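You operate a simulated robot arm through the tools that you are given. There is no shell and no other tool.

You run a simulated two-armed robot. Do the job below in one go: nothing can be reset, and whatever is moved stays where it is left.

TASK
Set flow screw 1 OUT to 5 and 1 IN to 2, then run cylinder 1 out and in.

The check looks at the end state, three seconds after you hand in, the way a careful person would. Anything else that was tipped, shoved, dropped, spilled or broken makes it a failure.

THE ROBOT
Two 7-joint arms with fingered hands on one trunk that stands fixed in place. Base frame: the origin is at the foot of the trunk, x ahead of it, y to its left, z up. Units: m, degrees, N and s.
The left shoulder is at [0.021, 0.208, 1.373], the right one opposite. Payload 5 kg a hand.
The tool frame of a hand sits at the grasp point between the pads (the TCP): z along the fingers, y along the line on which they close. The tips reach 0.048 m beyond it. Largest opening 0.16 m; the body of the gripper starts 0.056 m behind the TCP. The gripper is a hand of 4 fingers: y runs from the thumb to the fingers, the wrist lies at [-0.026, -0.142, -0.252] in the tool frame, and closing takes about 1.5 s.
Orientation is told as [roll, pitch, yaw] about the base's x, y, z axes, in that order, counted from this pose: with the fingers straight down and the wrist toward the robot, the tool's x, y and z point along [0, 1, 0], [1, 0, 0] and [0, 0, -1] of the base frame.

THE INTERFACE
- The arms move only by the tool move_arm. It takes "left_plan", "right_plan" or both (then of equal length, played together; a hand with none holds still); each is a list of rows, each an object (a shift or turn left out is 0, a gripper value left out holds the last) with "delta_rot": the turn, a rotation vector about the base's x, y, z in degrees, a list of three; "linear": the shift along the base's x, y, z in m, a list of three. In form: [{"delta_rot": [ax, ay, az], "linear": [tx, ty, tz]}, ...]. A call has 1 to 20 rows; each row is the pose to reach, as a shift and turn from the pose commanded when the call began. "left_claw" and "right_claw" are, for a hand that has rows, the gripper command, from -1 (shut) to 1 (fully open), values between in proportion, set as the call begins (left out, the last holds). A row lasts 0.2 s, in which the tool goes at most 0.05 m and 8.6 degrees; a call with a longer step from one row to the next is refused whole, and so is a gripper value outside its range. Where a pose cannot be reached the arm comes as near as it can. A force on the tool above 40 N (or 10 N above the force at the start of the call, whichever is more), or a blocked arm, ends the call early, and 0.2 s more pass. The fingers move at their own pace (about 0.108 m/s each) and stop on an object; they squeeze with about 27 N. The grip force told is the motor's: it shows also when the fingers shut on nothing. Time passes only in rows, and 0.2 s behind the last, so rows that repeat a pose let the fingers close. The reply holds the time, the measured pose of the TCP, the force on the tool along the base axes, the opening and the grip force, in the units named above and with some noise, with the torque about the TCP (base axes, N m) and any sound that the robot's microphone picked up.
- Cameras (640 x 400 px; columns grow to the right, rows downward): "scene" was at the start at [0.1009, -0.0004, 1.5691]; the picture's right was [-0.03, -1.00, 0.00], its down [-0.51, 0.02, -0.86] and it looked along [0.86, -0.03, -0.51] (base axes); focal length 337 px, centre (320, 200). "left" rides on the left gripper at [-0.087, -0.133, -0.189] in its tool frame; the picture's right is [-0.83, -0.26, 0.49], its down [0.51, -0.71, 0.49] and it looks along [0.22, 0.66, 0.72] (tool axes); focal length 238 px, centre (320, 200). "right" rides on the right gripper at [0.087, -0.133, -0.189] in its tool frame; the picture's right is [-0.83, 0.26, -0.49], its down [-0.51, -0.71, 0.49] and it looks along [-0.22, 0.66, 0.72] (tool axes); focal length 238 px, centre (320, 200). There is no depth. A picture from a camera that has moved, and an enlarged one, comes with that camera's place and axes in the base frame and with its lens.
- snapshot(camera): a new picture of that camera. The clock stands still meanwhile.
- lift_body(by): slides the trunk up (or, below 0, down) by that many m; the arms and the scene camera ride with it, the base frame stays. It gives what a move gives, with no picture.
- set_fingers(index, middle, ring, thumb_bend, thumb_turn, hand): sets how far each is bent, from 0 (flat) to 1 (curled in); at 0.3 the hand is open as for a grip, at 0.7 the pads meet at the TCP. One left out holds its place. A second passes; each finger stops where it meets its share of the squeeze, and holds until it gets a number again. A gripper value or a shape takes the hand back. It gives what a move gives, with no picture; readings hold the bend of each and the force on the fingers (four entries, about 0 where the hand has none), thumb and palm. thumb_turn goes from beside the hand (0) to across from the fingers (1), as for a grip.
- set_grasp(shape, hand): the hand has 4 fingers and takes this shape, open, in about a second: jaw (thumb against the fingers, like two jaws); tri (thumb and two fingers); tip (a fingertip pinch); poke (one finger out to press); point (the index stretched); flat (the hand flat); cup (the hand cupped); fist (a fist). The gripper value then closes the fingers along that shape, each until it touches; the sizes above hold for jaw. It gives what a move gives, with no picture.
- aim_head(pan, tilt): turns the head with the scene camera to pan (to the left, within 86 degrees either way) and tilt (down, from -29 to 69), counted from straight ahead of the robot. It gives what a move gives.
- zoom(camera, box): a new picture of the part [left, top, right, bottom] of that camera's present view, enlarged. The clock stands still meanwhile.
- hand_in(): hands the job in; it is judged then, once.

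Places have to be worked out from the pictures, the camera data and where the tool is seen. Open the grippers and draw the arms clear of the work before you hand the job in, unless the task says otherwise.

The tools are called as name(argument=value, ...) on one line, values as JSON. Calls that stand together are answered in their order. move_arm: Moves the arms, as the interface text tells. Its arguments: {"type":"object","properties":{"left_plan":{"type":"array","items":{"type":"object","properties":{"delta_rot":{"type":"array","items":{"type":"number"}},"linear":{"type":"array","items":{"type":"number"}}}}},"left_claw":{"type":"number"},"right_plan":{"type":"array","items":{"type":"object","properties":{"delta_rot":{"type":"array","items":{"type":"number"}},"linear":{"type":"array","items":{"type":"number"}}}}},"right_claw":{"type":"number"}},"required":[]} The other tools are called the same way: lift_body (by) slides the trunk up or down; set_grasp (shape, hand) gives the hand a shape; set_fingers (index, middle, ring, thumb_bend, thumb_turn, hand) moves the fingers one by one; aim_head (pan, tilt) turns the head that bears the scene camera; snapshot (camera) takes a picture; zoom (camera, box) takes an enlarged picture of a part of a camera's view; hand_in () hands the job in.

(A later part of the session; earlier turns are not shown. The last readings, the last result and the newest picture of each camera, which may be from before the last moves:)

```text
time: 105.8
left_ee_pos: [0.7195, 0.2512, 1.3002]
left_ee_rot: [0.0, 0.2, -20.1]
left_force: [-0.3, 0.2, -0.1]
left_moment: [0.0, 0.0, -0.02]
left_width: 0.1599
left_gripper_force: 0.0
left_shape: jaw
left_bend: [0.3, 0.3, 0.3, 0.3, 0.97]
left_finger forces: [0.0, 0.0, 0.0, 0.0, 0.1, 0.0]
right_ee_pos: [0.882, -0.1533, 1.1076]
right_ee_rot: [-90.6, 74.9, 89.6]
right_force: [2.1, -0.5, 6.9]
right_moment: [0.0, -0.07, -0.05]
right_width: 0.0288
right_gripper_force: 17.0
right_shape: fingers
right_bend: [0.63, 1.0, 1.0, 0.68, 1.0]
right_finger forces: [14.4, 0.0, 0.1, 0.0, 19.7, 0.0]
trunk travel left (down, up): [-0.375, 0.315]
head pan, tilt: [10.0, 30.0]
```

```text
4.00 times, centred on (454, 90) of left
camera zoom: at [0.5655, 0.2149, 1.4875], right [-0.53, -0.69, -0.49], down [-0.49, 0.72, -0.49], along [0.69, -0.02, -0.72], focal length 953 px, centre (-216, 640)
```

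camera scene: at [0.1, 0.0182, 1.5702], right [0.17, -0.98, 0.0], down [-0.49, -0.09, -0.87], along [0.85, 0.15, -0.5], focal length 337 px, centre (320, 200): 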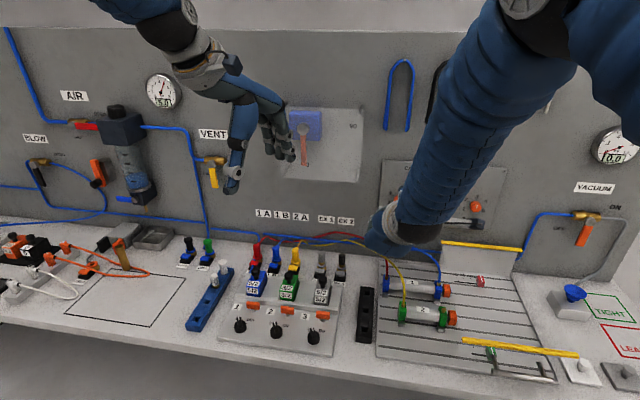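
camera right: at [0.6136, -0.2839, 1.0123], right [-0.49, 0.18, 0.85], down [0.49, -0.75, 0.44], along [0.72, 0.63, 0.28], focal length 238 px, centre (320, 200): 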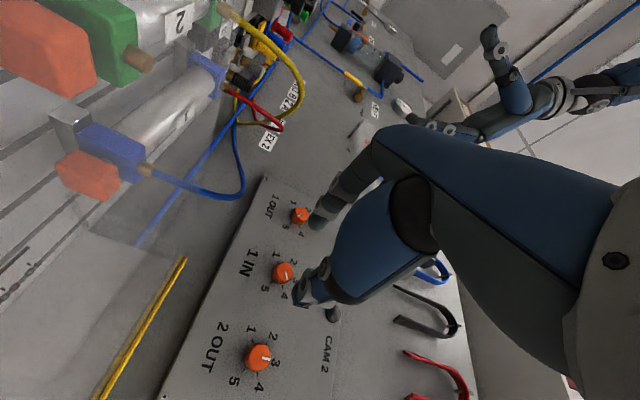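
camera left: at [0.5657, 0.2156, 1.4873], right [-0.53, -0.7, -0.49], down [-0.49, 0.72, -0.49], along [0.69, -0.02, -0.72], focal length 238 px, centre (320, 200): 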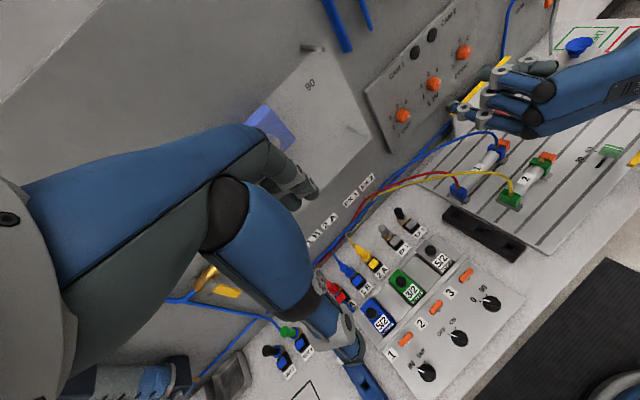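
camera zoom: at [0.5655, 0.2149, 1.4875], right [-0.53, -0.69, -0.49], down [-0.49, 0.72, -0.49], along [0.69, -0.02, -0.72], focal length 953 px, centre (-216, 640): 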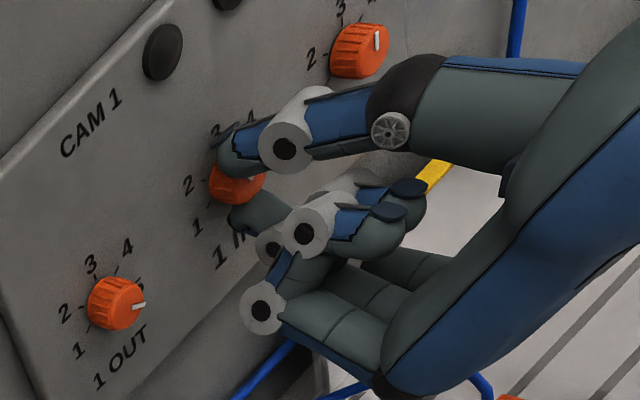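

The mark stayed with the hand. I'll release, back off 8 cm and measure 1 IN.

set_fingers(hand="right", index=0.54, thumb_bend=0.54)

move_arm(right_plan=[{"linear": [-0.015, 0, 0]}, {"linear": [-0.04, 0, 0]}, {"linear": [-0.08, 0, 0]}, {"linear": [-0.08, 0, 0]}])

zoom(camera="right", box=[260, 245, 310, 290])

zoom(camera="left", box=[418, 68, 450, 98])

```text
time: 106.8
left_ee_pos: [0.7198, 0.2504, 1.2993]
left_ee_rot: [-0.1, 0.1, -20.1]
left_force: [0.3, 0.0, 0.1]
left_moment: [0.01, -0.03, 0.04]
left_width: 0.1601
left_gripper_force: 0.1
left_shape: jaw
left_bend: [0.3, 0.3, 0.3, 0.3, 0.97]
left_finger forces: [0.1, 0.1, 0.1, 0.0, 0.0, 0.1]
right_ee_pos: [0.8821, -0.1548, 1.1085]
right_ee_rot: [-90.5, 74.9, 89.5]
right_force: [0.3, -0.1, 0.2]
right_moment: [0.01, 0.02, 0.0]
right_width: 0.0744
right_gripper_force: 0.1
right_shape: fingers
right_bend: [0.54, 1.0, 1.0, 0.54, 1.0]
right_finger forces: [0.0, 0.0, 0.0, 0.1, 0.0, 0.1]
trunk travel left (down, up): [-0.375, 0.315]
head pan, tilt: [10.0, 30.0]
```

```text
time: 107.8
left_ee_pos: [0.7209, 0.2497, 1.299]
left_ee_rot: [-0.1, 0.2, -20.1]
left_force: [0.7, -0.1, -0.1]
left_moment: [0.0, 0.1, -0.04]
left_width: 0.16
left_gripper_force: 0.0
left_shape: jaw
left_bend: [0.3, 0.3, 0.3, 0.3, 0.97]
left_finger forces: [0.0, 0.0, 0.0, 0.0, 0.1, 0.0]
right_ee_pos: [0.804, -0.152, 1.1089]
right_ee_rot: [-90.4, 74.9, 89.7]
right_force: [0.5, -0.8, -0.5]
right_moment: [-0.01, -0.06, -0.03]
right_width: 0.0746
right_gripper_force: 0.2
right_shape: fingers
right_bend: [0.54, 1.0, 1.0, 0.54, 1.0]
right_finger forces: [0.1, 0.0, 0.0, 0.0, 0.1, 0.1]
trunk travel left (down, up): [-0.375, 0.315]
head pan, tilt: [10.0, 30.0]
```

```text
8.89 times, centred on (285, 268) of right
camera zoom: at [0.6151, -0.2713, 1.2133], right [-0.49, 0.87, -0.03], down [0.49, 0.3, 0.82], along [0.72, 0.38, -0.58], focal length 2119 px, centre (631, -400)
```

zoom: 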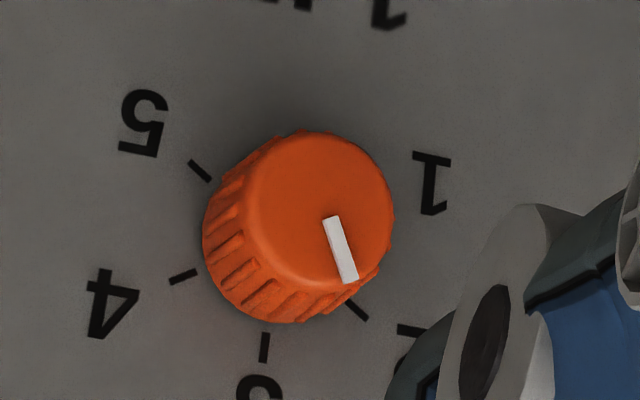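

```text
13.33 times, centred on (434, 83) of left
camera zoom: at [0.5673, 0.2149, 1.4866], right [-0.53, -0.69, -0.48], down [-0.49, 0.72, -0.49], along [0.69, -0.02, -0.72], focal length 3178 px, centre (-1200, 1760)
```

zoom: 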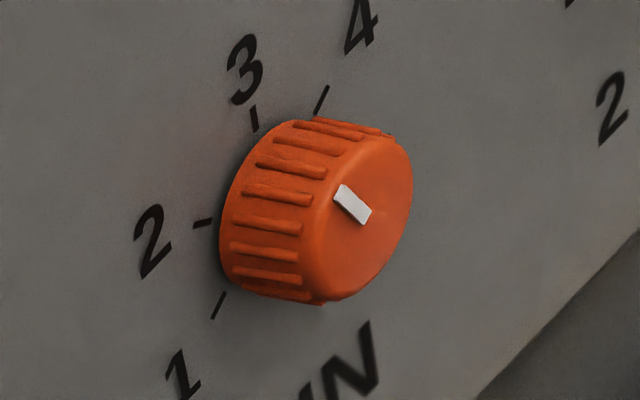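

1 IN now reads about −22 to −24° (value about 2.6), so about 37° more counterclockwise is needed. I'll regrip at a fresh angle and see where the mark sits.

move_arm(right_plan=[{"linear": [0.0, -0.0005, 0.0005], "delta_rot": [8.3, 0, 0]}, {"linear": [0.0, -0.001, 0.001], "delta_rot": [16.6, 0, 0]}, {"linear": [0.0, -0.0015, 0.0016], "delta_rot": [24.9, 0, 0]}, {"linear": [0.01, -0.002, 0.0022], "delta_rot": [33.2, 0, 0]}, {"linear": [0.02, -0.0024, 0.0027], "delta_rot": [41.5, 0, 0]}, {"linear": [0.04, -0.0027, 0.0032], "delta_rot": [50, 0, 0]}, {"linear": [0.06, -0.0027, 0.0032], "delta_rot": [50, 0, 0]}, {"linear": [0.07, -0.0027, 0.0032], "delta_rot": [50, 0, 0]}, {"linear": [0.079, -0.0027, 0.0032], "delta_rot": [50, 0, 0]}, {"linear": [0.079, -0.0027, 0.0032], "delta_rot": [50, 0, 0]}])

set_fingers(hand="right", index=0.8, thumb_bend=0.8)

zoom(camera="right", box=[270, 210, 350, 280])

zoom(camera="left", box=[410, 60, 474, 110])

```text
time: 110.0
left_ee_pos: [0.72, 0.2503, 1.2988]
left_ee_rot: [0.0, 0.0, -20.1]
left_force: [0.2, 0.6, 1.3]
left_moment: [-0.01, -0.03, 0.0]
left_width: 0.1602
left_gripper_force: 0.0
left_shape: jaw
left_bend: [0.3, 0.3, 0.3, 0.3, 0.97]
left_finger forces: [0.0, 0.1, 0.0, 0.1, 0.1, 0.0]
right_ee_pos: [0.8829, -0.1561, 1.1097]
right_ee_rot: [-90.0, 24.8, 89.8]
right_force: [-0.5, -0.4, 0.3]
right_moment: [0.03, 0.02, 0.01]
right_width: 0.0745
right_gripper_force: 0.1
right_shape: fingers
right_bend: [0.54, 1.0, 1.0, 0.54, 1.0]
right_finger forces: [0.0, 0.0, 0.1, 0.0, 0.0, 0.0]
trunk travel left (down, up): [-0.375, 0.315]
head pan, tilt: [10.0, 30.0]
```

```text
time: 111.0
left_ee_pos: [0.7212, 0.248, 1.3006]
left_ee_rot: [0.0, 0.1, -20.1]
left_force: [-0.1, -0.7, 0.7]
left_moment: [0.02, 0.01, -0.02]
left_width: 0.1601
left_gripper_force: 0.2
left_shape: jaw
left_bend: [0.3, 0.3, 0.3, 0.3, 0.97]
left_finger forces: [0.0, 0.0, 0.0, 0.0, 0.0, 0.0]
right_ee_pos: [0.8842, -0.1582, 1.1104]
right_ee_rot: [-90.2, 24.9, 89.7]
right_force: [11.4, -11.4, 8.3]
right_moment: [-0.04, -0.25, -0.2]
right_width: 0.029
right_gripper_force: 16.7
right_shape: fingers
right_bend: [0.63, 1.0, 1.0, 0.67, 1.0]
right_finger forces: [10.6, 0.1, 0.0, 0.1, 23.5, 0.0]
trunk travel left (down, up): [-0.375, 0.315]
head pan, tilt: [10.0, 30.0]
```

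```text
5.71 times, centred on (310, 245) of right
camera zoom: at [0.6947, -0.3154, 1.0863], right [-0.49, 0.59, 0.65], down [0.49, -0.43, 0.76], along [0.73, 0.68, -0.08], focal length 1362 px, centre (377, -57)
```

zoom: 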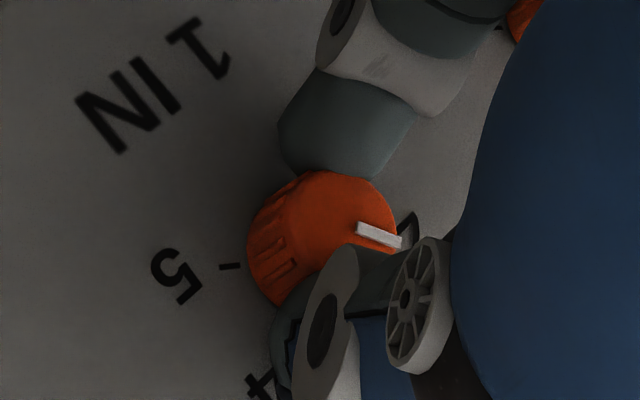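

```text
8.00 times, centred on (442, 85) of left
camera zoom: at [0.5666, 0.2137, 1.4873], right [-0.53, -0.69, -0.49], down [-0.49, 0.72, -0.49], along [0.69, -0.02, -0.72], focal length 1907 px, centre (-656, 1120)
```

zoom: 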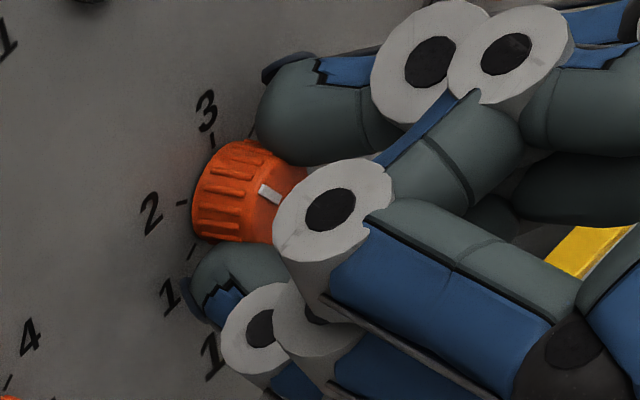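

In the grip the mark reads about −36°, so about 24° remain. I'll turn −24° and check.

move_arm(right_plan=[{"linear": [0, 0.0003, -0.0001], "delta_rot": [-4, 0, 0]}, {"linear": [0, 0.0006, -0.0003], "delta_rot": [-8, 0, 0]}, {"linear": [0, 0.0012, -0.0008], "delta_rot": [-16, 0, 0]}, {"linear": [0, 0.0016, -0.0012], "delta_rot": [-24, 0, 0]}, {"linear": [0, 0.0016, -0.0012], "delta_rot": [-24, 0, 0]}])

zoom(camera="right", box=[270, 210, 350, 280])

zoom(camera="left", box=[410, 60, 474, 110])

```text
time: 112.2
left_ee_pos: [0.7209, 0.2495, 1.3002]
left_ee_rot: [0.0, 0.2, -20.1]
left_force: [-0.6, 0.1, 0.6]
left_moment: [-0.03, -0.04, 0.03]
left_width: 0.1601
left_gripper_force: 0.0
left_shape: jaw
left_bend: [0.3, 0.3, 0.3, 0.3, 0.97]
left_finger forces: [0.0, 0.0, 0.1, 0.1, 0.0, 0.0]
right_ee_pos: [0.8828, -0.1557, 1.1101]
right_ee_rot: [-90.2, 49.0, 89.7]
right_force: [17.9, -12.2, 10.0]
right_moment: [-0.06, -0.32, -0.29]
right_width: 0.0292
right_gripper_force: 16.0
right_shape: fingers
right_bend: [0.64, 1.0, 1.0, 0.67, 1.0]
right_finger forces: [9.4, 0.0, 0.2, 0.1, 22.9, 0.0]
trunk travel left (down, up): [-0.375, 0.315]
head pan, tilt: [10.0, 30.0]
```

```text
5.71 times, centred on (310, 245) of right
camera zoom: at [0.694, -0.308, 1.1514], right [-0.49, 0.8, 0.35], down [0.49, -0.08, 0.87], along [0.72, 0.59, -0.35], focal length 1362 px, centre (377, -57)
```

zoom: 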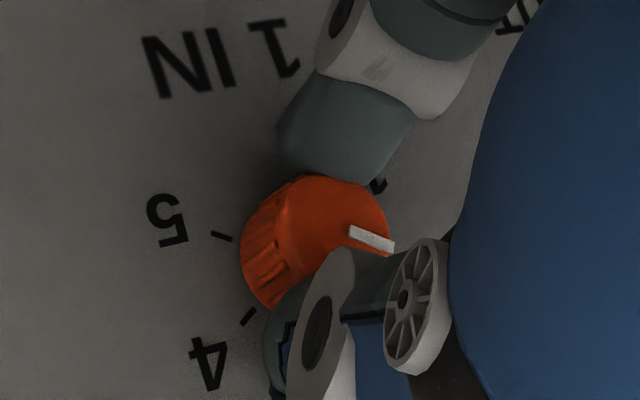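

```text
8.00 times, centred on (442, 85) of left
camera zoom: at [0.5669, 0.2141, 1.4871], right [-0.53, -0.69, -0.49], down [-0.49, 0.72, -0.49], along [0.69, -0.02, -0.72], focal length 1907 px, centre (-656, 1120)
```

zoom: 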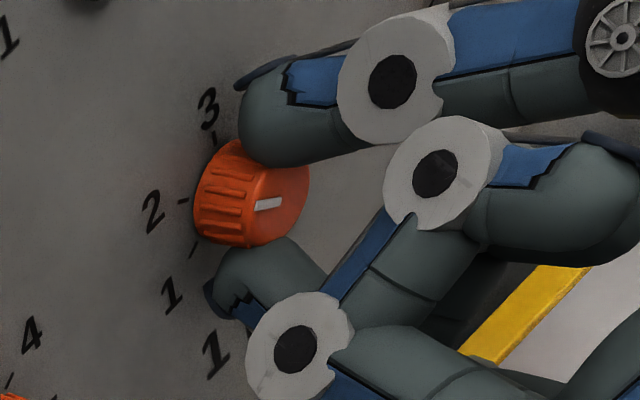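

The mark is at about −57°, essentially 2. I'll release, back off and measure.

set_fingers(hand="right", index=0.54, thumb_bend=0.54)

move_arm(right_plan=[{"linear": [-0.015, 0, 0]}, {"linear": [-0.04, 0, 0]}, {"linear": [-0.08, 0, 0]}, {"linear": [-0.08, 0, 0], "delta_rot": [-8, 0, 0]}, {"linear": [-0.08, 0, 0], "delta_rot": [-16, 0, 0]}, {"linear": [-0.08, 0, 0], "delta_rot": [-24, 0, 0]}, {"linear": [-0.08, 0, 0], "delta_rot": [-24, 0, 0]}])

zoom(camera="right", box=[260, 245, 310, 290])

zoom(camera="left", box=[418, 68, 450, 98])

```text
time: 113.2
left_ee_pos: [0.7207, 0.2502, 1.2992]
left_ee_rot: [0.0, 0.1, -20.0]
left_force: [-0.1, 0.3, 0.2]
left_moment: [0.02, 0.02, 0.0]
left_width: 0.1599
left_gripper_force: 0.0
left_shape: jaw
left_bend: [0.3, 0.3, 0.3, 0.3, 0.97]
left_finger forces: [0.0, 0.0, 0.0, 0.1, 0.0, 0.0]
right_ee_pos: [0.8811, -0.1547, 1.1089]
right_ee_rot: [-90.3, 49.0, 89.8]
right_force: [0.6, -0.2, -0.7]
right_moment: [0.0, 0.02, 0.01]
right_width: 0.0747
right_gripper_force: 0.1
right_shape: fingers
right_bend: [0.54, 1.0, 1.0, 0.54, 1.0]
right_finger forces: [0.0, 0.0, 0.0, 0.1, 0.0, 0.0]
trunk travel left (down, up): [-0.375, 0.315]
head pan, tilt: [10.0, 30.0]
```

```text
time: 114.8
left_ee_pos: [0.7197, 0.2493, 1.2988]
left_ee_rot: [0.0, 0.1, -20.1]
left_force: [-0.1, -0.2, 0.2]
left_moment: [-0.02, 0.0, 0.01]
left_width: 0.16
left_gripper_force: 0.1
left_shape: jaw
left_bend: [0.3, 0.3, 0.3, 0.3, 0.97]
left_finger forces: [0.0, 0.0, 0.0, 0.0, 0.0, 0.0]
right_ee_pos: [0.8022, -0.1572, 1.1099]
right_ee_rot: [-90.3, 73.1, 89.8]
right_force: [0.8, -0.3, -0.4]
right_moment: [-0.02, 0.02, 0.03]
right_width: 0.0746
right_gripper_force: 0.1
right_shape: fingers
right_bend: [0.54, 1.0, 1.0, 0.54, 1.0]
right_finger forces: [0.0, 0.0, 0.0, 0.1, 0.0, 0.1]
trunk travel left (down, up): [-0.375, 0.315]
head pan, tilt: [10.0, 30.0]
```

```text
8.89 times, centred on (285, 268) of right
camera zoom: at [0.6132, -0.278, 1.21], right [-0.49, 0.87, 0.0], down [0.49, 0.28, 0.83], along [0.72, 0.4, -0.56], focal length 2119 px, centre (631, -400)
```

zoom: 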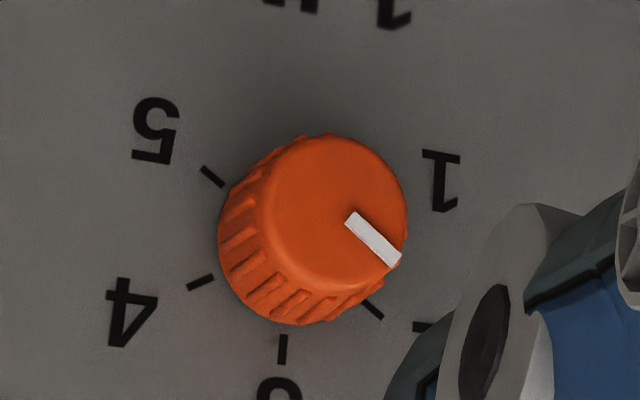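

```text
13.33 times, centred on (434, 83) of left
camera zoom: at [0.5663, 0.2146, 1.4872], right [-0.53, -0.69, -0.49], down [-0.49, 0.72, -0.49], along [0.69, -0.02, -0.72], focal length 3178 px, centre (-1200, 1760)
```

zoom: 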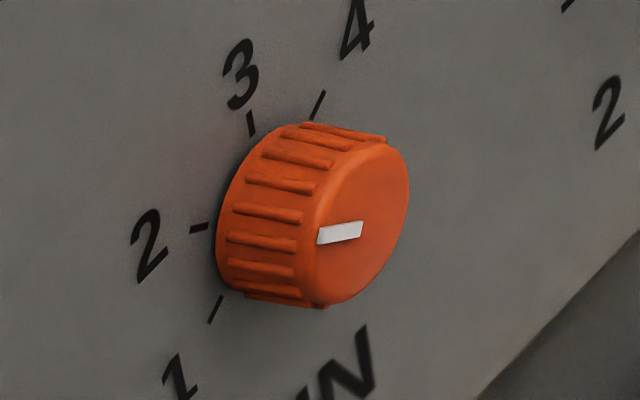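

1 IN's mark is parallel to the 2 tick, so it reads 2.0, and 1 OUT reads about 4.95. Now I'll draw the right hand back and up away from the panel, then look at selector 1 for the left hand.

move_arm(right_plan=[{"linear": [-0.04, 0, 0.01]}, {"linear": [-0.07, -0.02, 0.04]}, {"linear": [-0.1, -0.05, 0.07]}, {"linear": [-0.12, -0.08, 0.1]}, {"linear": [-0.13, -0.11, 0.13]}, {"linear": [-0.14, -0.14, 0.15]}, {"linear": [-0.14, -0.14, 0.15]}])

snapshot(camera="scene")

zoom(camera="scene", box=[205, 290, 345, 370])

zoom(camera="left", box=[370, 280, 530, 390])

```text
refused: row 3 steps farther than a row can; nothing moved
```

```text
taken
camera scene: at [0.1002, 0.018, 1.5702], right [0.17, -0.98, 0.0], down [-0.49, -0.09, -0.87], along [0.85, 0.15, -0.5], focal length 337 px, centre (320, 200)
```

scene: 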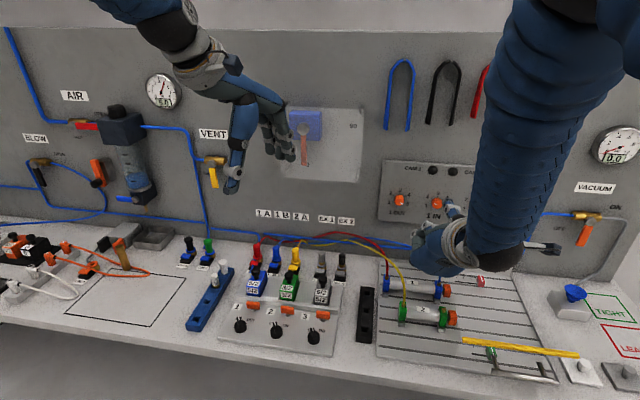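

```text
4.57 times, centred on (275, 330) of scene
camera zoom: at [0.1002, 0.018, 1.5702], right [0.17, -0.98, 0.0], down [-0.49, -0.09, -0.87], along [0.85, 0.15, -0.5], focal length 1539 px, centre (526, -394)
```

zoom: 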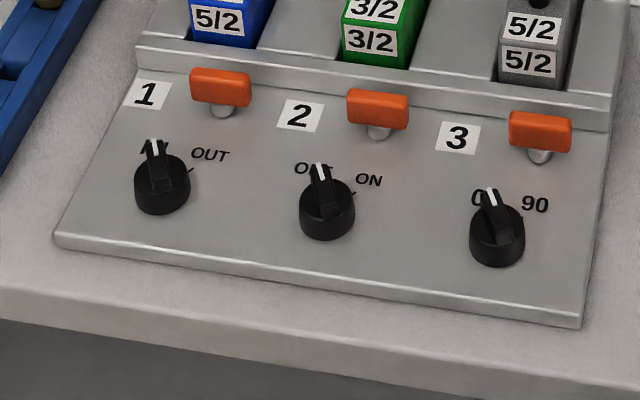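

```text
3.64 times, centred on (450, 335) of left
camera zoom: at [0.5663, 0.2146, 1.4872], right [-0.53, -0.69, -0.49], down [-0.49, 0.72, -0.49], along [0.69, -0.02, -0.72], focal length 867 px, centre (-153, -291)
```

zoom: 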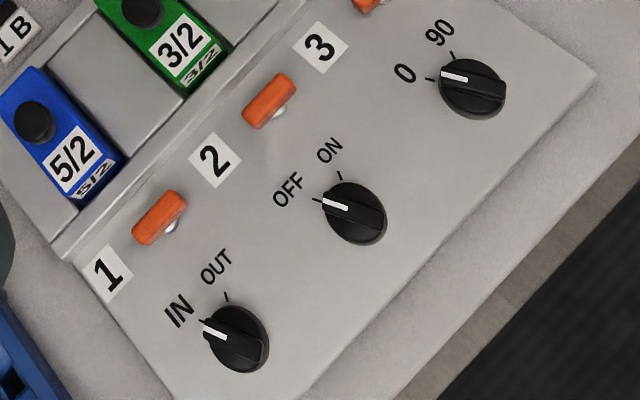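

The move was refused for too large a step, so nothing moved. I'll redo it with smaller steps and zoom in on selector 1: from the ticks it needs 60° clockwise from IN to OUT, and it sits at about (0.612, 0.304, 0.90).

move_arm(right_plan=[{"linear": [-0.04, 0, 0.01]}, {"linear": [-0.07, -0.015, 0.035]}, {"linear": [-0.095, -0.04, 0.06]}, {"linear": [-0.115, -0.065, 0.09]}, {"linear": [-0.13, -0.095, 0.12]}, {"linear": [-0.14, -0.125, 0.145]}, {"linear": [-0.14, -0.14, 0.15]}, {"linear": [-0.14, -0.14, 0.15]}])

zoom(camera="scene", box=[215, 300, 265, 345])

zoom(camera="left", box=[405, 345, 453, 390])

zoom(camera="scene", box=[370, 155, 498, 230])

```text
time: 116.6
left_ee_pos: [0.7202, 0.2509, 1.2994]
left_ee_rot: [0.0, 0.1, -20.1]
left_force: [-0.7, 0.4, -0.3]
left_moment: [-0.05, -0.04, 0.0]
left_width: 0.1601
left_gripper_force: 0.1
left_shape: jaw
left_bend: [0.3, 0.3, 0.3, 0.3, 0.97]
left_finger forces: [0.0, 0.0, 0.0, 0.0, 0.0, 0.1]
right_ee_pos: [0.664, -0.2944, 1.2604]
right_ee_rot: [-90.5, 72.9, 89.4]
right_force: [0.4, -0.1, 0.2]
right_moment: [-0.03, 0.0, -0.04]
right_width: 0.0749
right_gripper_force: 0.0
right_shape: fingers
right_bend: [0.54, 1.0, 1.0, 0.54, 1.0]
right_finger forces: [0.0, 0.0, 0.1, 0.1, 0.1, 0.0]
trunk travel left (down, up): [-0.375, 0.315]
head pan, tilt: [10.0, 30.0]
```

```text
8.89 times, centred on (240, 322) of scene
camera zoom: at [0.0995, 0.0185, 1.5702], right [0.17, -0.98, 0.0], down [-0.49, -0.09, -0.87], along [0.85, 0.15, -0.5], focal length 2993 px, centre (1031, -889)
```

zoom: 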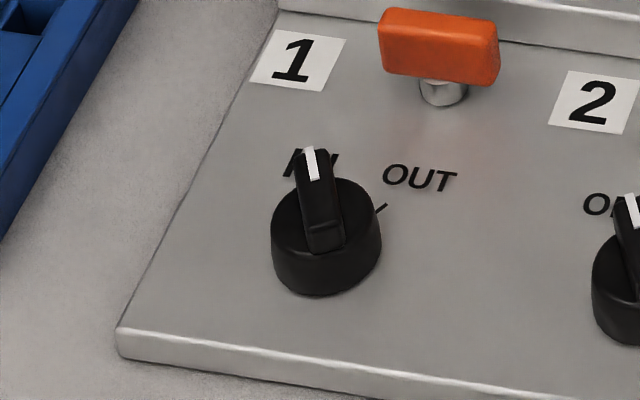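

```text
8.89 times, centred on (429, 368) of left
camera zoom: at [0.5657, 0.2151, 1.4873], right [-0.53, -0.69, -0.49], down [-0.49, 0.72, -0.49], along [0.69, -0.02, -0.72], focal length 2119 px, centre (-649, -1289)
```

zoom: 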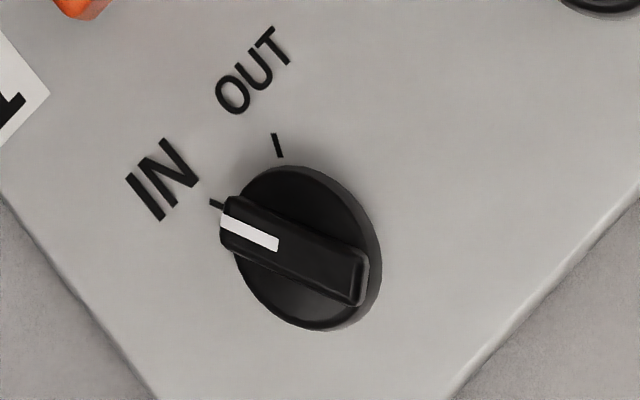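

```text
5.00 times, centred on (434, 192) of scene
camera zoom: at [0.0995, 0.0185, 1.5702], right [0.17, -0.98, 0.0], down [-0.49, -0.09, -0.87], along [0.85, 0.15, -0.5], focal length 1684 px, centre (-250, 238)
```

zoom: 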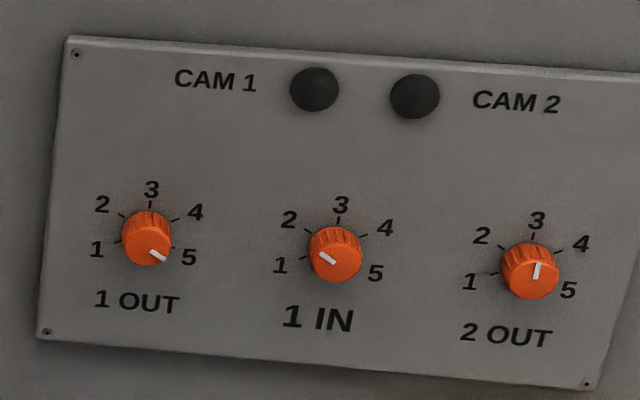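

The scene view confirms 1 OUT at 5, 1 IN at 2, and 2 OUT untouched. Selector 1 is a round base with a 10 mm bar on top, its axis at (0.612, 0.304), pointing 30° left to IN. I'll shape the left hand as an index–thumb pinch and move it above the selector at yaw −60°, so the pinch is square to the bar.

set_fingers(hand="left", index=0.54, middle=1.0, ring=1.0, thumb_bend=0.54, thumb_turn=1.0)

move_arm(left_plan=[{"linear": [-0.017, 0.0096, -0.042], "delta_rot": [0, 0, -6.7]}, {"linear": [-0.034, 0.0192, -0.083], "delta_rot": [0, 0, -13.3]}, {"linear": [-0.051, 0.0288, -0.125], "delta_rot": [0, 0, -20]}, {"linear": [-0.068, 0.0384, -0.167], "delta_rot": [0, 0, -26.7]}, {"linear": [-0.085, 0.048, -0.208], "delta_rot": [0, 0, -33.3]}, {"linear": [-0.1012, 0.0574, -0.25], "delta_rot": [0, 0, -40]}, {"linear": [-0.1012, 0.0574, -0.25], "delta_rot": [0, 0, -40]}])

snapshot(camera="scene")

snapshot(camera="left")

```text
time: 117.6
left_ee_pos: [0.7199, 0.2503, 1.2993]
left_ee_rot: [0.0, 0.1, -20.0]
left_force: [0.0, 0.8, 0.8]
left_moment: [-0.04, 0.04, 0.01]
left_width: 0.0757
left_gripper_force: 0.1
left_shape: fingers
left_bend: [0.54, 1.0, 1.0, 0.54, 1.0]
left_finger forces: [0.1, 0.0, 0.1, 0.1, 0.0, 0.0]
right_ee_pos: [0.6644, -0.2944, 1.2605]
right_ee_rot: [-90.6, 72.9, 89.5]
right_force: [-0.1, -0.4, -0.3]
right_moment: [-0.04, 0.0, -0.02]
right_width: 0.0744
right_gripper_force: 0.2
right_shape: fingers
right_bend: [0.54, 1.0, 1.0, 0.54, 1.0]
right_finger forces: [0.1, 0.0, 0.0, 0.0, 0.0, 0.0]
trunk travel left (down, up): [-0.375, 0.315]
head pan, tilt: [10.0, 30.0]
```

```text
time: 119.2
left_ee_pos: [0.618, 0.3032, 1.049]
left_ee_rot: [-0.1, 0.1, -60.2]
left_force: [-0.1, -0.2, -0.4]
left_moment: [0.07, -0.05, 0.03]
left_width: 0.0753
left_gripper_force: 0.1
left_shape: fingers
left_bend: [0.54, 1.0, 1.0, 0.54, 1.0]
left_finger forces: [0.0, 0.0, 0.0, 0.0, 0.1, 0.0]
right_ee_pos: [0.6642, -0.2943, 1.259]
right_ee_rot: [-90.7, 72.9, 89.4]
right_force: [-0.1, -0.8, 0.3]
right_moment: [0.03, -0.02, 0.11]
right_width: 0.0745
right_gripper_force: 0.1
right_shape: fingers
right_bend: [0.54, 1.0, 1.0, 0.54, 1.0]
right_finger forces: [0.0, 0.0, 0.1, 0.0, 0.0, 0.0]
trunk travel left (down, up): [-0.375, 0.315]
head pan, tilt: [10.0, 30.0]
```

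```text
taken
camera scene: at [0.099, 0.0169, 1.5704], right [0.17, -0.98, 0.0], down [-0.49, -0.09, -0.87], along [0.85, 0.15, -0.5], focal length 337 px, centre (320, 200)
```

scene: 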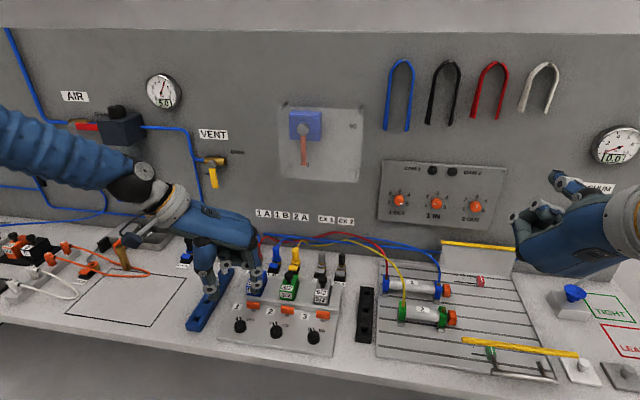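

```text
taken
camera left: at [0.4768, 0.3748, 1.2368], right [-0.85, -0.19, -0.49], down [0.09, 0.87, -0.49], along [0.51, -0.46, -0.72], focal length 238 px, centre (320, 200)
```

left: 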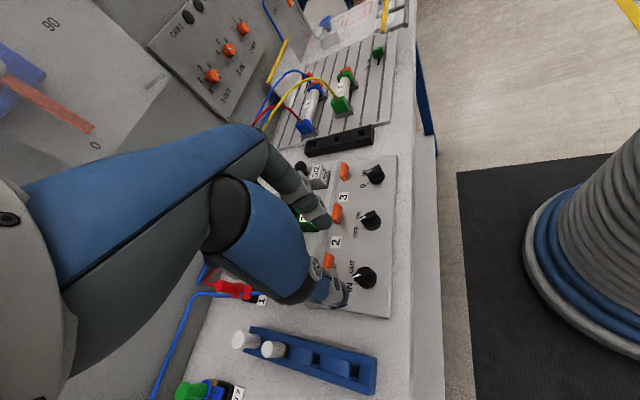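

The left hand is above the selector and the knob appears exactly where predicted in its camera ((365, 278)). I'll descend to a TCP height of about 0.965, keeping the tips just above the bar, and check alignment.

move_arm(left_plan=[{"linear": [0, 0, -0.03]}, {"linear": [0, 0, -0.06]}, {"linear": [0, 0, -0.084]}, {"linear": [0, 0, -0.084]}])

zoom(camera="left", box=[270, 190, 420, 320])

zoom(camera="scene", box=[180, 250, 308, 350])

```text
time: 120.2
left_ee_pos: [0.6199, 0.3051, 0.9666]
left_ee_rot: [0.0, 0.2, -60.1]
left_force: [0.7, 0.1, 0.2]
left_moment: [0.03, -0.03, 0.02]
left_width: 0.0754
left_gripper_force: 0.1
left_shape: fingers
left_bend: [0.54, 1.0, 1.0, 0.54, 1.0]
left_finger forces: [0.0, 0.0, 0.0, 0.0, 0.1, 0.0]
right_ee_pos: [0.6628, -0.2956, 1.2611]
right_ee_rot: [-90.5, 72.9, 89.5]
right_force: [-0.2, 0.5, -0.4]
right_moment: [0.0, 0.0, 0.03]
right_width: 0.0745
right_gripper_force: 0.0
right_shape: fingers
right_bend: [0.54, 1.0, 1.0, 0.54, 1.0]
right_finger forces: [0.0, 0.0, 0.0, 0.1, 0.0, 0.0]
trunk travel left (down, up): [-0.375, 0.315]
head pan, tilt: [10.0, 30.0]
```

```text
3.08 times, centred on (345, 255) of left
camera zoom: at [0.4783, 0.3785, 1.1544], right [-0.85, -0.19, -0.49], down [0.08, 0.87, -0.49], along [0.52, -0.46, -0.72], focal length 733 px, centre (243, 31)
```

zoom: 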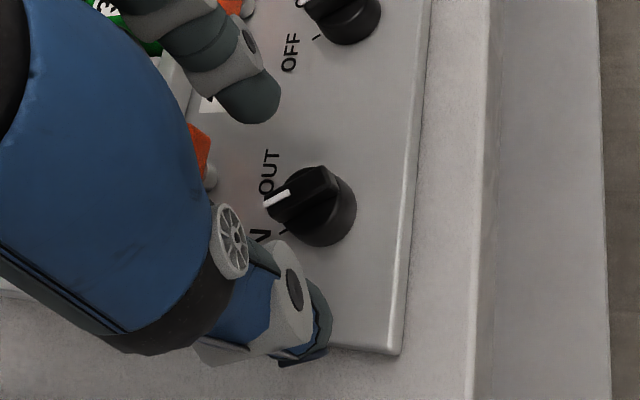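

```text
4.00 times, centred on (244, 300) of scene
camera zoom: at [0.0992, 0.0179, 1.5703], right [0.17, -0.98, 0.0], down [-0.49, -0.09, -0.87], along [0.85, 0.15, -0.5], focal length 1347 px, centre (624, -200)
```

zoom: 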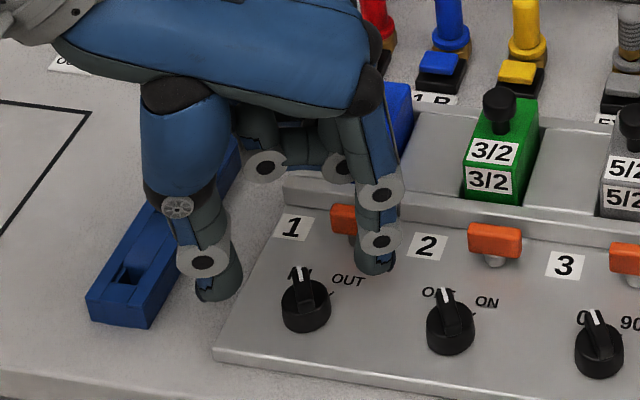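

The pinch straddles the selector with the bar between thumb and index, and the orange bar behind is clear by about 1 cm. I'll descend the last 16 mm and close.

move_arm(left_plan=[{"linear": [-0.0005, 0.001, -0.006]}, {"linear": [-0.0005, 0.001, -0.012]}, {"linear": [-0.0005, 0.001, -0.016]}, {"linear": [-0.0005, 0.001, -0.016]}])

set_fingers(hand="left", index=0.8, thumb_bend=0.8)

zoom(camera="left", box=[290, 200, 410, 300])

zoom(camera="scene", box=[180, 250, 308, 350])

```text
time: 121.2
left_ee_pos: [0.6165, 0.3075, 0.9513]
left_ee_rot: [-0.1, 0.1, -60.1]
left_force: [0.0, -0.4, -0.8]
left_moment: [0.01, 0.02, 0.0]
left_width: 0.0755
left_gripper_force: 0.1
left_shape: fingers
left_bend: [0.54, 1.0, 1.0, 0.54, 1.0]
left_finger forces: [0.0, 0.0, 0.0, 0.1, 0.0, 0.0]
right_ee_pos: [0.664, -0.2945, 1.2598]
right_ee_rot: [-90.5, 72.9, 89.7]
right_force: [-0.7, -0.1, 0.5]
right_moment: [0.0, 0.03, 0.02]
right_width: 0.0748
right_gripper_force: 0.0
right_shape: fingers
right_bend: [0.54, 1.0, 1.0, 0.54, 1.0]
right_finger forces: [0.0, 0.1, 0.0, 0.0, 0.0, 0.0]
trunk travel left (down, up): [-0.375, 0.315]
head pan, tilt: [10.0, 30.0]
```

```text
time: 122.2
left_ee_pos: [0.6164, 0.3094, 0.95]
left_ee_rot: [-0.1, 0.1, -60.1]
left_force: [-4.6, 5.5, -0.6]
left_moment: [-0.01, 0.21, -0.09]
left_width: 0.0229
left_gripper_force: 17.1
left_shape: fingers
left_bend: [0.62, 1.0, 1.0, 0.73, 1.0]
left_finger forces: [13.4, 0.1, 0.0, 0.0, 20.6, 0.0]
right_ee_pos: [0.6645, -0.2932, 1.2604]
right_ee_rot: [-90.5, 73.0, 89.6]
right_force: [-0.9, -0.2, 0.9]
right_moment: [0.03, -0.02, -0.02]
right_width: 0.0746
right_gripper_force: 0.1
right_shape: fingers
right_bend: [0.54, 1.0, 1.0, 0.54, 1.0]
right_finger forces: [0.0, 0.1, 0.0, 0.1, 0.0, 0.0]
trunk travel left (down, up): [-0.375, 0.315]
head pan, tilt: [10.0, 30.0]
```

```text
4.00 times, centred on (350, 250) of left
camera zoom: at [0.476, 0.3809, 1.1379], right [-0.85, -0.19, -0.48], down [0.08, 0.87, -0.49], along [0.51, -0.46, -0.72], focal length 953 px, centre (200, 0)
```

zoom: 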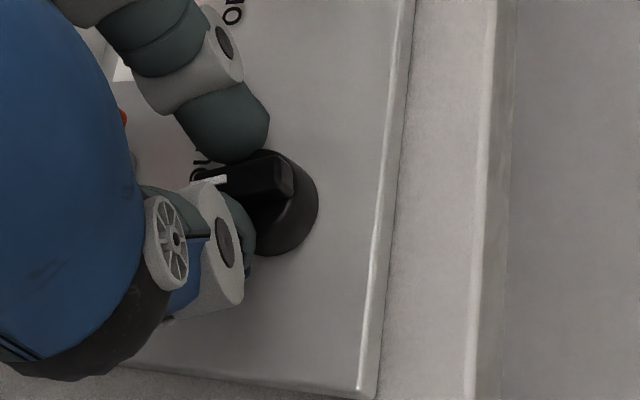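

```text
4.00 times, centred on (244, 300) of scene
camera zoom: at [0.0996, 0.019, 1.5702], right [0.17, -0.98, 0.0], down [-0.49, -0.09, -0.87], along [0.85, 0.15, -0.5], focal length 1347 px, centre (624, -200)
```

zoom: 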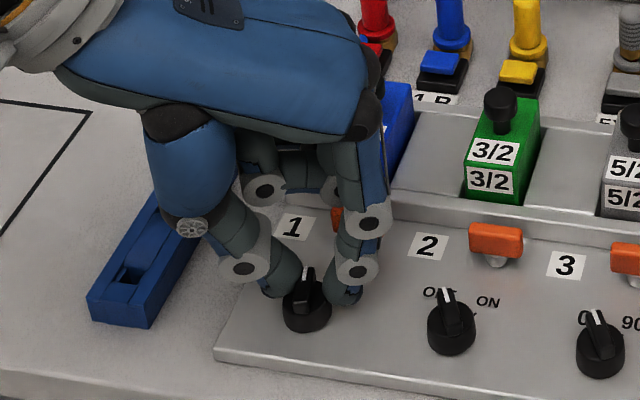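

The bar is pinched (index 13 N, thumb 21 N). I'll turn the selector about 62° clockwise to OUT around its own axis.

move_arm(left_plan=[{"linear": [0.0005, -0.0009, 0], "delta_rot": [0, 0, -8]}, {"linear": [0.0008, -0.0019, 0], "delta_rot": [0, 0, -16]}, {"linear": [0.001, -0.003, 0], "delta_rot": [0, 0, -24]}, {"linear": [0.001, -0.004, 0], "delta_rot": [0, 0, -32]}, {"linear": [0.0009, -0.0051, 0], "delta_rot": [0, 0, -40]}, {"linear": [0.0007, -0.0061, 0], "delta_rot": [0, 0, -48]}, {"linear": [0.0003, -0.0071, 0], "delta_rot": [0, 0, -56]}, {"linear": [-0.0001, -0.0078, 0], "delta_rot": [0, 0, -62]}, {"linear": [-0.0001, -0.0078, 0], "delta_rot": [0, 0, -62]}])

zoom(camera="scene", box=[180, 250, 308, 350])

zoom(camera="left", box=[290, 200, 410, 300])

snapshot(camera="scene")

```text
time: 124.2
left_ee_pos: [0.6197, 0.3009, 0.9498]
left_ee_rot: [0.0, 0.1, -122.1]
left_force: [18.7, -2.8, 3.4]
left_moment: [-0.43, -0.48, 0.43]
left_width: 0.0254
left_gripper_force: 19.8
left_shape: fingers
left_bend: [0.61, 1.0, 1.0, 0.73, 1.0]
left_finger forces: [15.9, 0.1, 0.0, 0.0, 23.1, 0.1]
right_ee_pos: [0.6627, -0.2945, 1.2603]
right_ee_rot: [-90.5, 73.0, 89.7]
right_force: [-1.2, 0.1, -0.6]
right_moment: [0.01, 0.02, -0.03]
right_width: 0.0746
right_gripper_force: 0.0
right_shape: fingers
right_bend: [0.54, 1.0, 1.0, 0.54, 1.0]
right_finger forces: [0.0, 0.0, 0.1, 0.0, 0.0, 0.0]
trunk travel left (down, up): [-0.375, 0.315]
head pan, tilt: [10.0, 30.0]
```

```text
4.00 times, centred on (244, 300) of scene
camera zoom: at [0.1009, 0.0186, 1.5702], right [0.17, -0.98, 0.0], down [-0.49, -0.09, -0.87], along [0.85, 0.15, -0.5], focal length 1347 px, centre (624, -200)
```

zoom: 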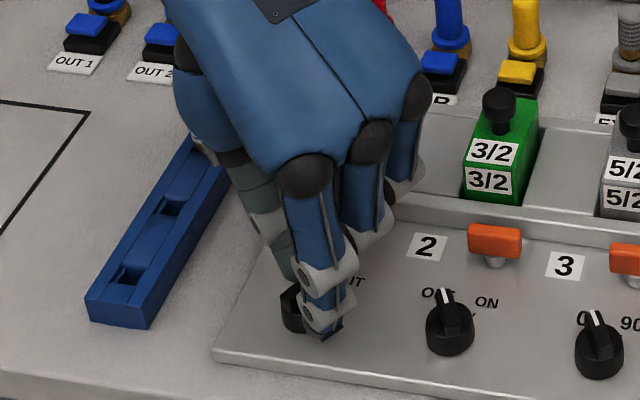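

```text
4.00 times, centred on (350, 250) of left
camera zoom: at [0.6166, 0.4592, 1.1382], right [-0.57, 0.66, -0.49], down [0.81, 0.33, -0.49], along [-0.16, -0.67, -0.72], focal length 953 px, centre (200, 0)
```

zoom: 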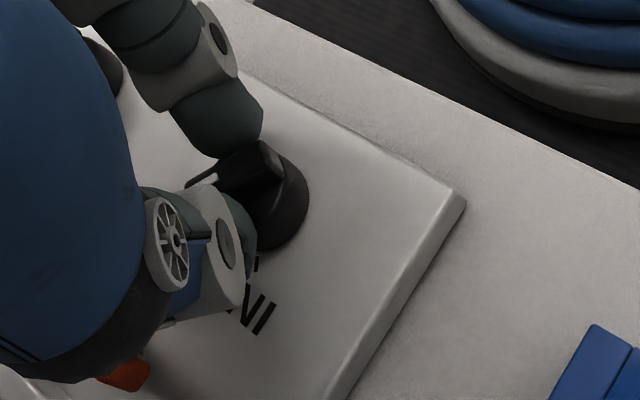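

```text
taken
camera scene: at [0.1009, 0.0186, 1.5702], right [0.17, -0.98, 0.0], down [-0.49, -0.09, -0.87], along [0.85, 0.15, -0.5], focal length 337 px, centre (320, 200)
```

scene: 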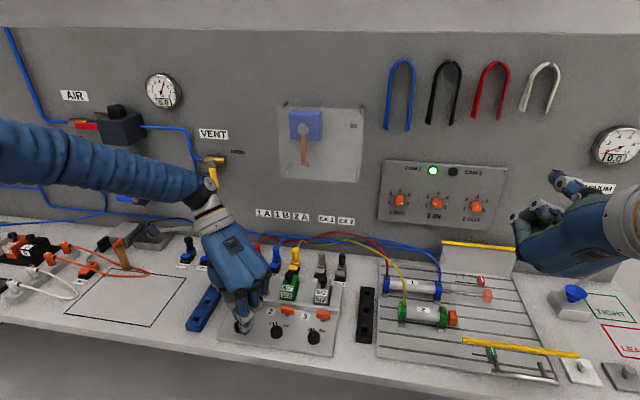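

Cylinder 1 has run out: its rod end is now far to the right and the CAM 1 lamp is lit green. I'll zoom to confirm it's fully extended.

zoom(camera="scene", box=[370, 260, 530, 340])

zoom(camera="scene", box=[370, 155, 498, 230])

```text
4.00 times, centred on (450, 300) of scene
camera zoom: at [0.1009, 0.0186, 1.5702], right [0.17, -0.98, 0.0], down [-0.49, -0.09, -0.87], along [0.85, 0.15, -0.5], focal length 1347 px, centre (-200, -200)
```

zoom: 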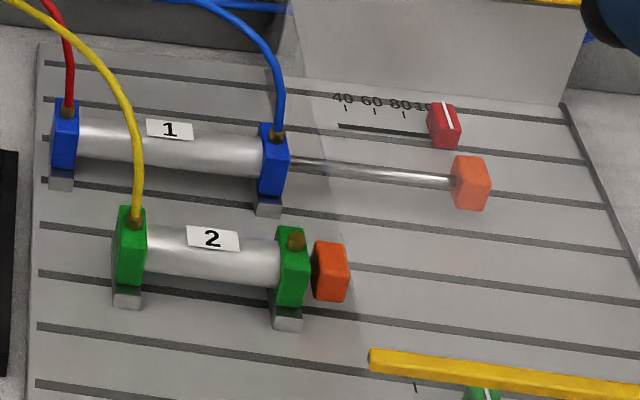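

```text
5.00 times, centred on (434, 192) of scene
camera zoom: at [0.1009, 0.0186, 1.5702], right [0.17, -0.98, 0.0], down [-0.49, -0.09, -0.87], along [0.85, 0.15, -0.5], focal length 1684 px, centre (-250, 238)
```

zoom: 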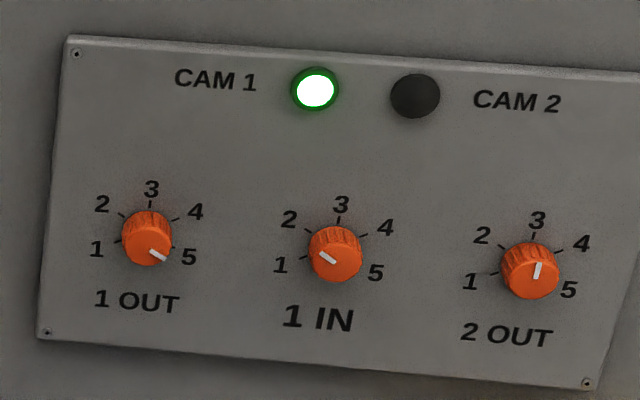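

The rod has reached the red cam marker. I'll hold a second to make sure the out stroke is complete, then compare.

move_arm(left_plan=[{"linear": [0, 0, 0]}, {"linear": [0, 0, 0]}, {"linear": [0, 0, 0]}, {"linear": [0, 0, 0]}, {"linear": [0, 0, 0]}])

zoom(camera="scene", box=[370, 260, 530, 340])

```text
time: 125.4
left_ee_pos: [0.62, 0.3, 0.9511]
left_ee_rot: [0.0, 0.0, -122.1]
left_force: [19.1, -0.9, 6.6]
left_moment: [-0.31, -0.51, 0.36]
left_width: 0.0255
left_gripper_force: 20.1
left_shape: fingers
left_bend: [0.61, 1.0, 1.0, 0.73, 1.0]
left_finger forces: [15.1, 0.0, 0.0, 0.0, 24.6, 0.0]
right_ee_pos: [0.6647, -0.2943, 1.2584]
right_ee_rot: [-90.3, 73.0, 89.7]
right_force: [0.0, 1.0, -0.3]
right_moment: [0.05, -0.01, 0.02]
right_width: 0.0746
right_gripper_force: 0.0
right_shape: fingers
right_bend: [0.54, 1.0, 1.0, 0.54, 1.0]
right_finger forces: [0.0, 0.0, 0.1, 0.0, 0.0, 0.0]
trunk travel left (down, up): [-0.375, 0.315]
head pan, tilt: [10.0, 30.0]
```

```text
4.00 times, centred on (450, 300) of scene
camera zoom: at [0.1012, 0.0181, 1.5702], right [0.17, -0.98, 0.0], down [-0.49, -0.09, -0.87], along [0.85, 0.15, -0.5], focal length 1347 px, centre (-200, -200)
```

zoom: 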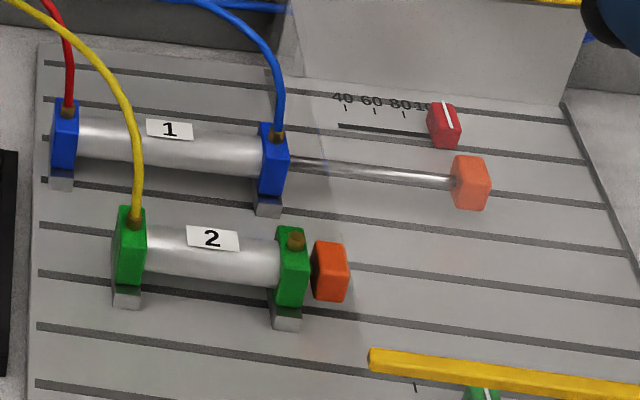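

The out stroke is complete and steady. Now I'll turn the selector back counterclockwise about 64° to IN.

move_arm(left_plan=[{"linear": [0.0005, 0.001, 0], "delta_rot": [0, 0, 8]}, {"linear": [0.0008, 0.002, 0], "delta_rot": [0, 0, 16]}, {"linear": [0.0011, 0.003, 0], "delta_rot": [0, 0, 24]}, {"linear": [0.0011, 0.004, 0], "delta_rot": [0, 0, 32]}, {"linear": [0.0011, 0.0051, 0], "delta_rot": [0, 0, 40]}, {"linear": [0.0008, 0.0061, 0], "delta_rot": [0, 0, 48]}, {"linear": [0.0005, 0.0071, 0], "delta_rot": [0, 0, 56]}, {"linear": [0.0, 0.008, 0], "delta_rot": [0, 0, 64]}, {"linear": [0.0, 0.008, 0], "delta_rot": [0, 0, 64]}])

snapshot(camera="scene")

zoom(camera="left", box=[290, 200, 410, 300])

zoom(camera="scene", box=[205, 290, 275, 350])

```text
time: 127.4
left_ee_pos: [0.6182, 0.3091, 0.9502]
left_ee_rot: [-0.1, -0.1, -58.1]
left_force: [-4.6, 7.3, 0.8]
left_moment: [0.07, 0.19, -0.13]
left_width: 0.0199
left_gripper_force: 15.7
left_shape: fingers
left_bend: [0.62, 1.0, 1.0, 0.74, 1.0]
left_finger forces: [11.0, 0.0, 0.0, 0.0, 21.2, 0.0]
right_ee_pos: [0.6638, -0.2933, 1.2603]
right_ee_rot: [-90.5, 73.0, 89.4]
right_force: [0.0, 1.2, -0.5]
right_moment: [0.01, -0.02, -0.02]
right_width: 0.0747
right_gripper_force: 0.1
right_shape: fingers
right_bend: [0.54, 1.0, 1.0, 0.54, 1.0]
right_finger forces: [0.2, 0.0, 0.1, 0.0, 0.0, 0.0]
trunk travel left (down, up): [-0.375, 0.315]
head pan, tilt: [10.0, 30.0]
```

```text
taken
camera scene: at [0.0992, 0.0194, 1.5702], right [0.17, -0.98, 0.0], down [-0.49, -0.09, -0.87], along [0.85, 0.15, -0.5], focal length 337 px, centre (320, 200)
```

scene: 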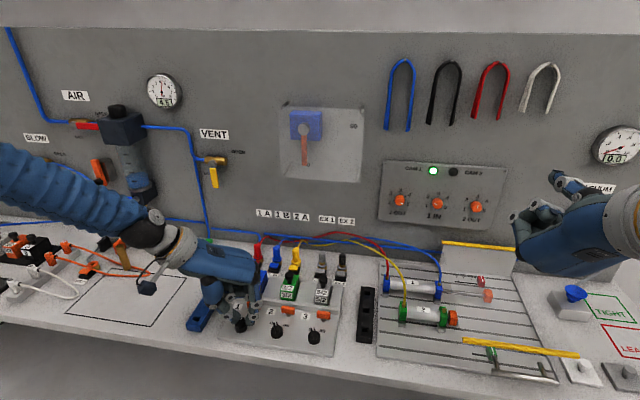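

```text
4.00 times, centred on (350, 250) of left
camera zoom: at [0.474, 0.3759, 1.1371], right [-0.85, -0.22, -0.49], down [0.05, 0.87, -0.49], along [0.53, -0.44, -0.72], focal length 953 px, centre (200, 0)
```

zoom: 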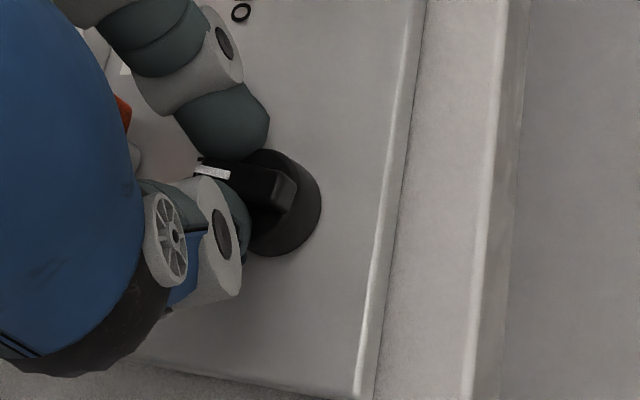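

```text
6.67 times, centred on (240, 320) of scene
camera zoom: at [0.0992, 0.0194, 1.5702], right [0.17, -0.98, 0.0], down [-0.49, -0.09, -0.87], along [0.85, 0.15, -0.5], focal length 2245 px, centre (853, -600)
```

zoom: 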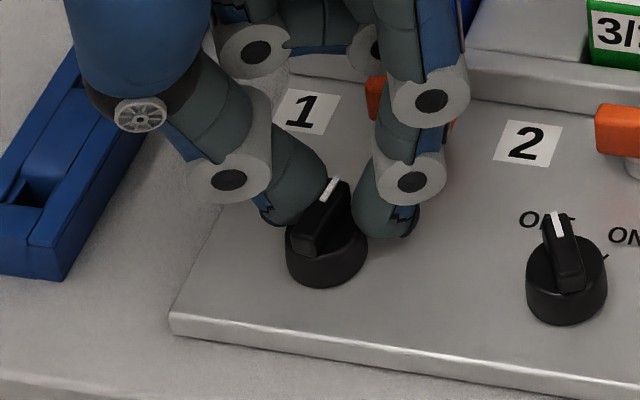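

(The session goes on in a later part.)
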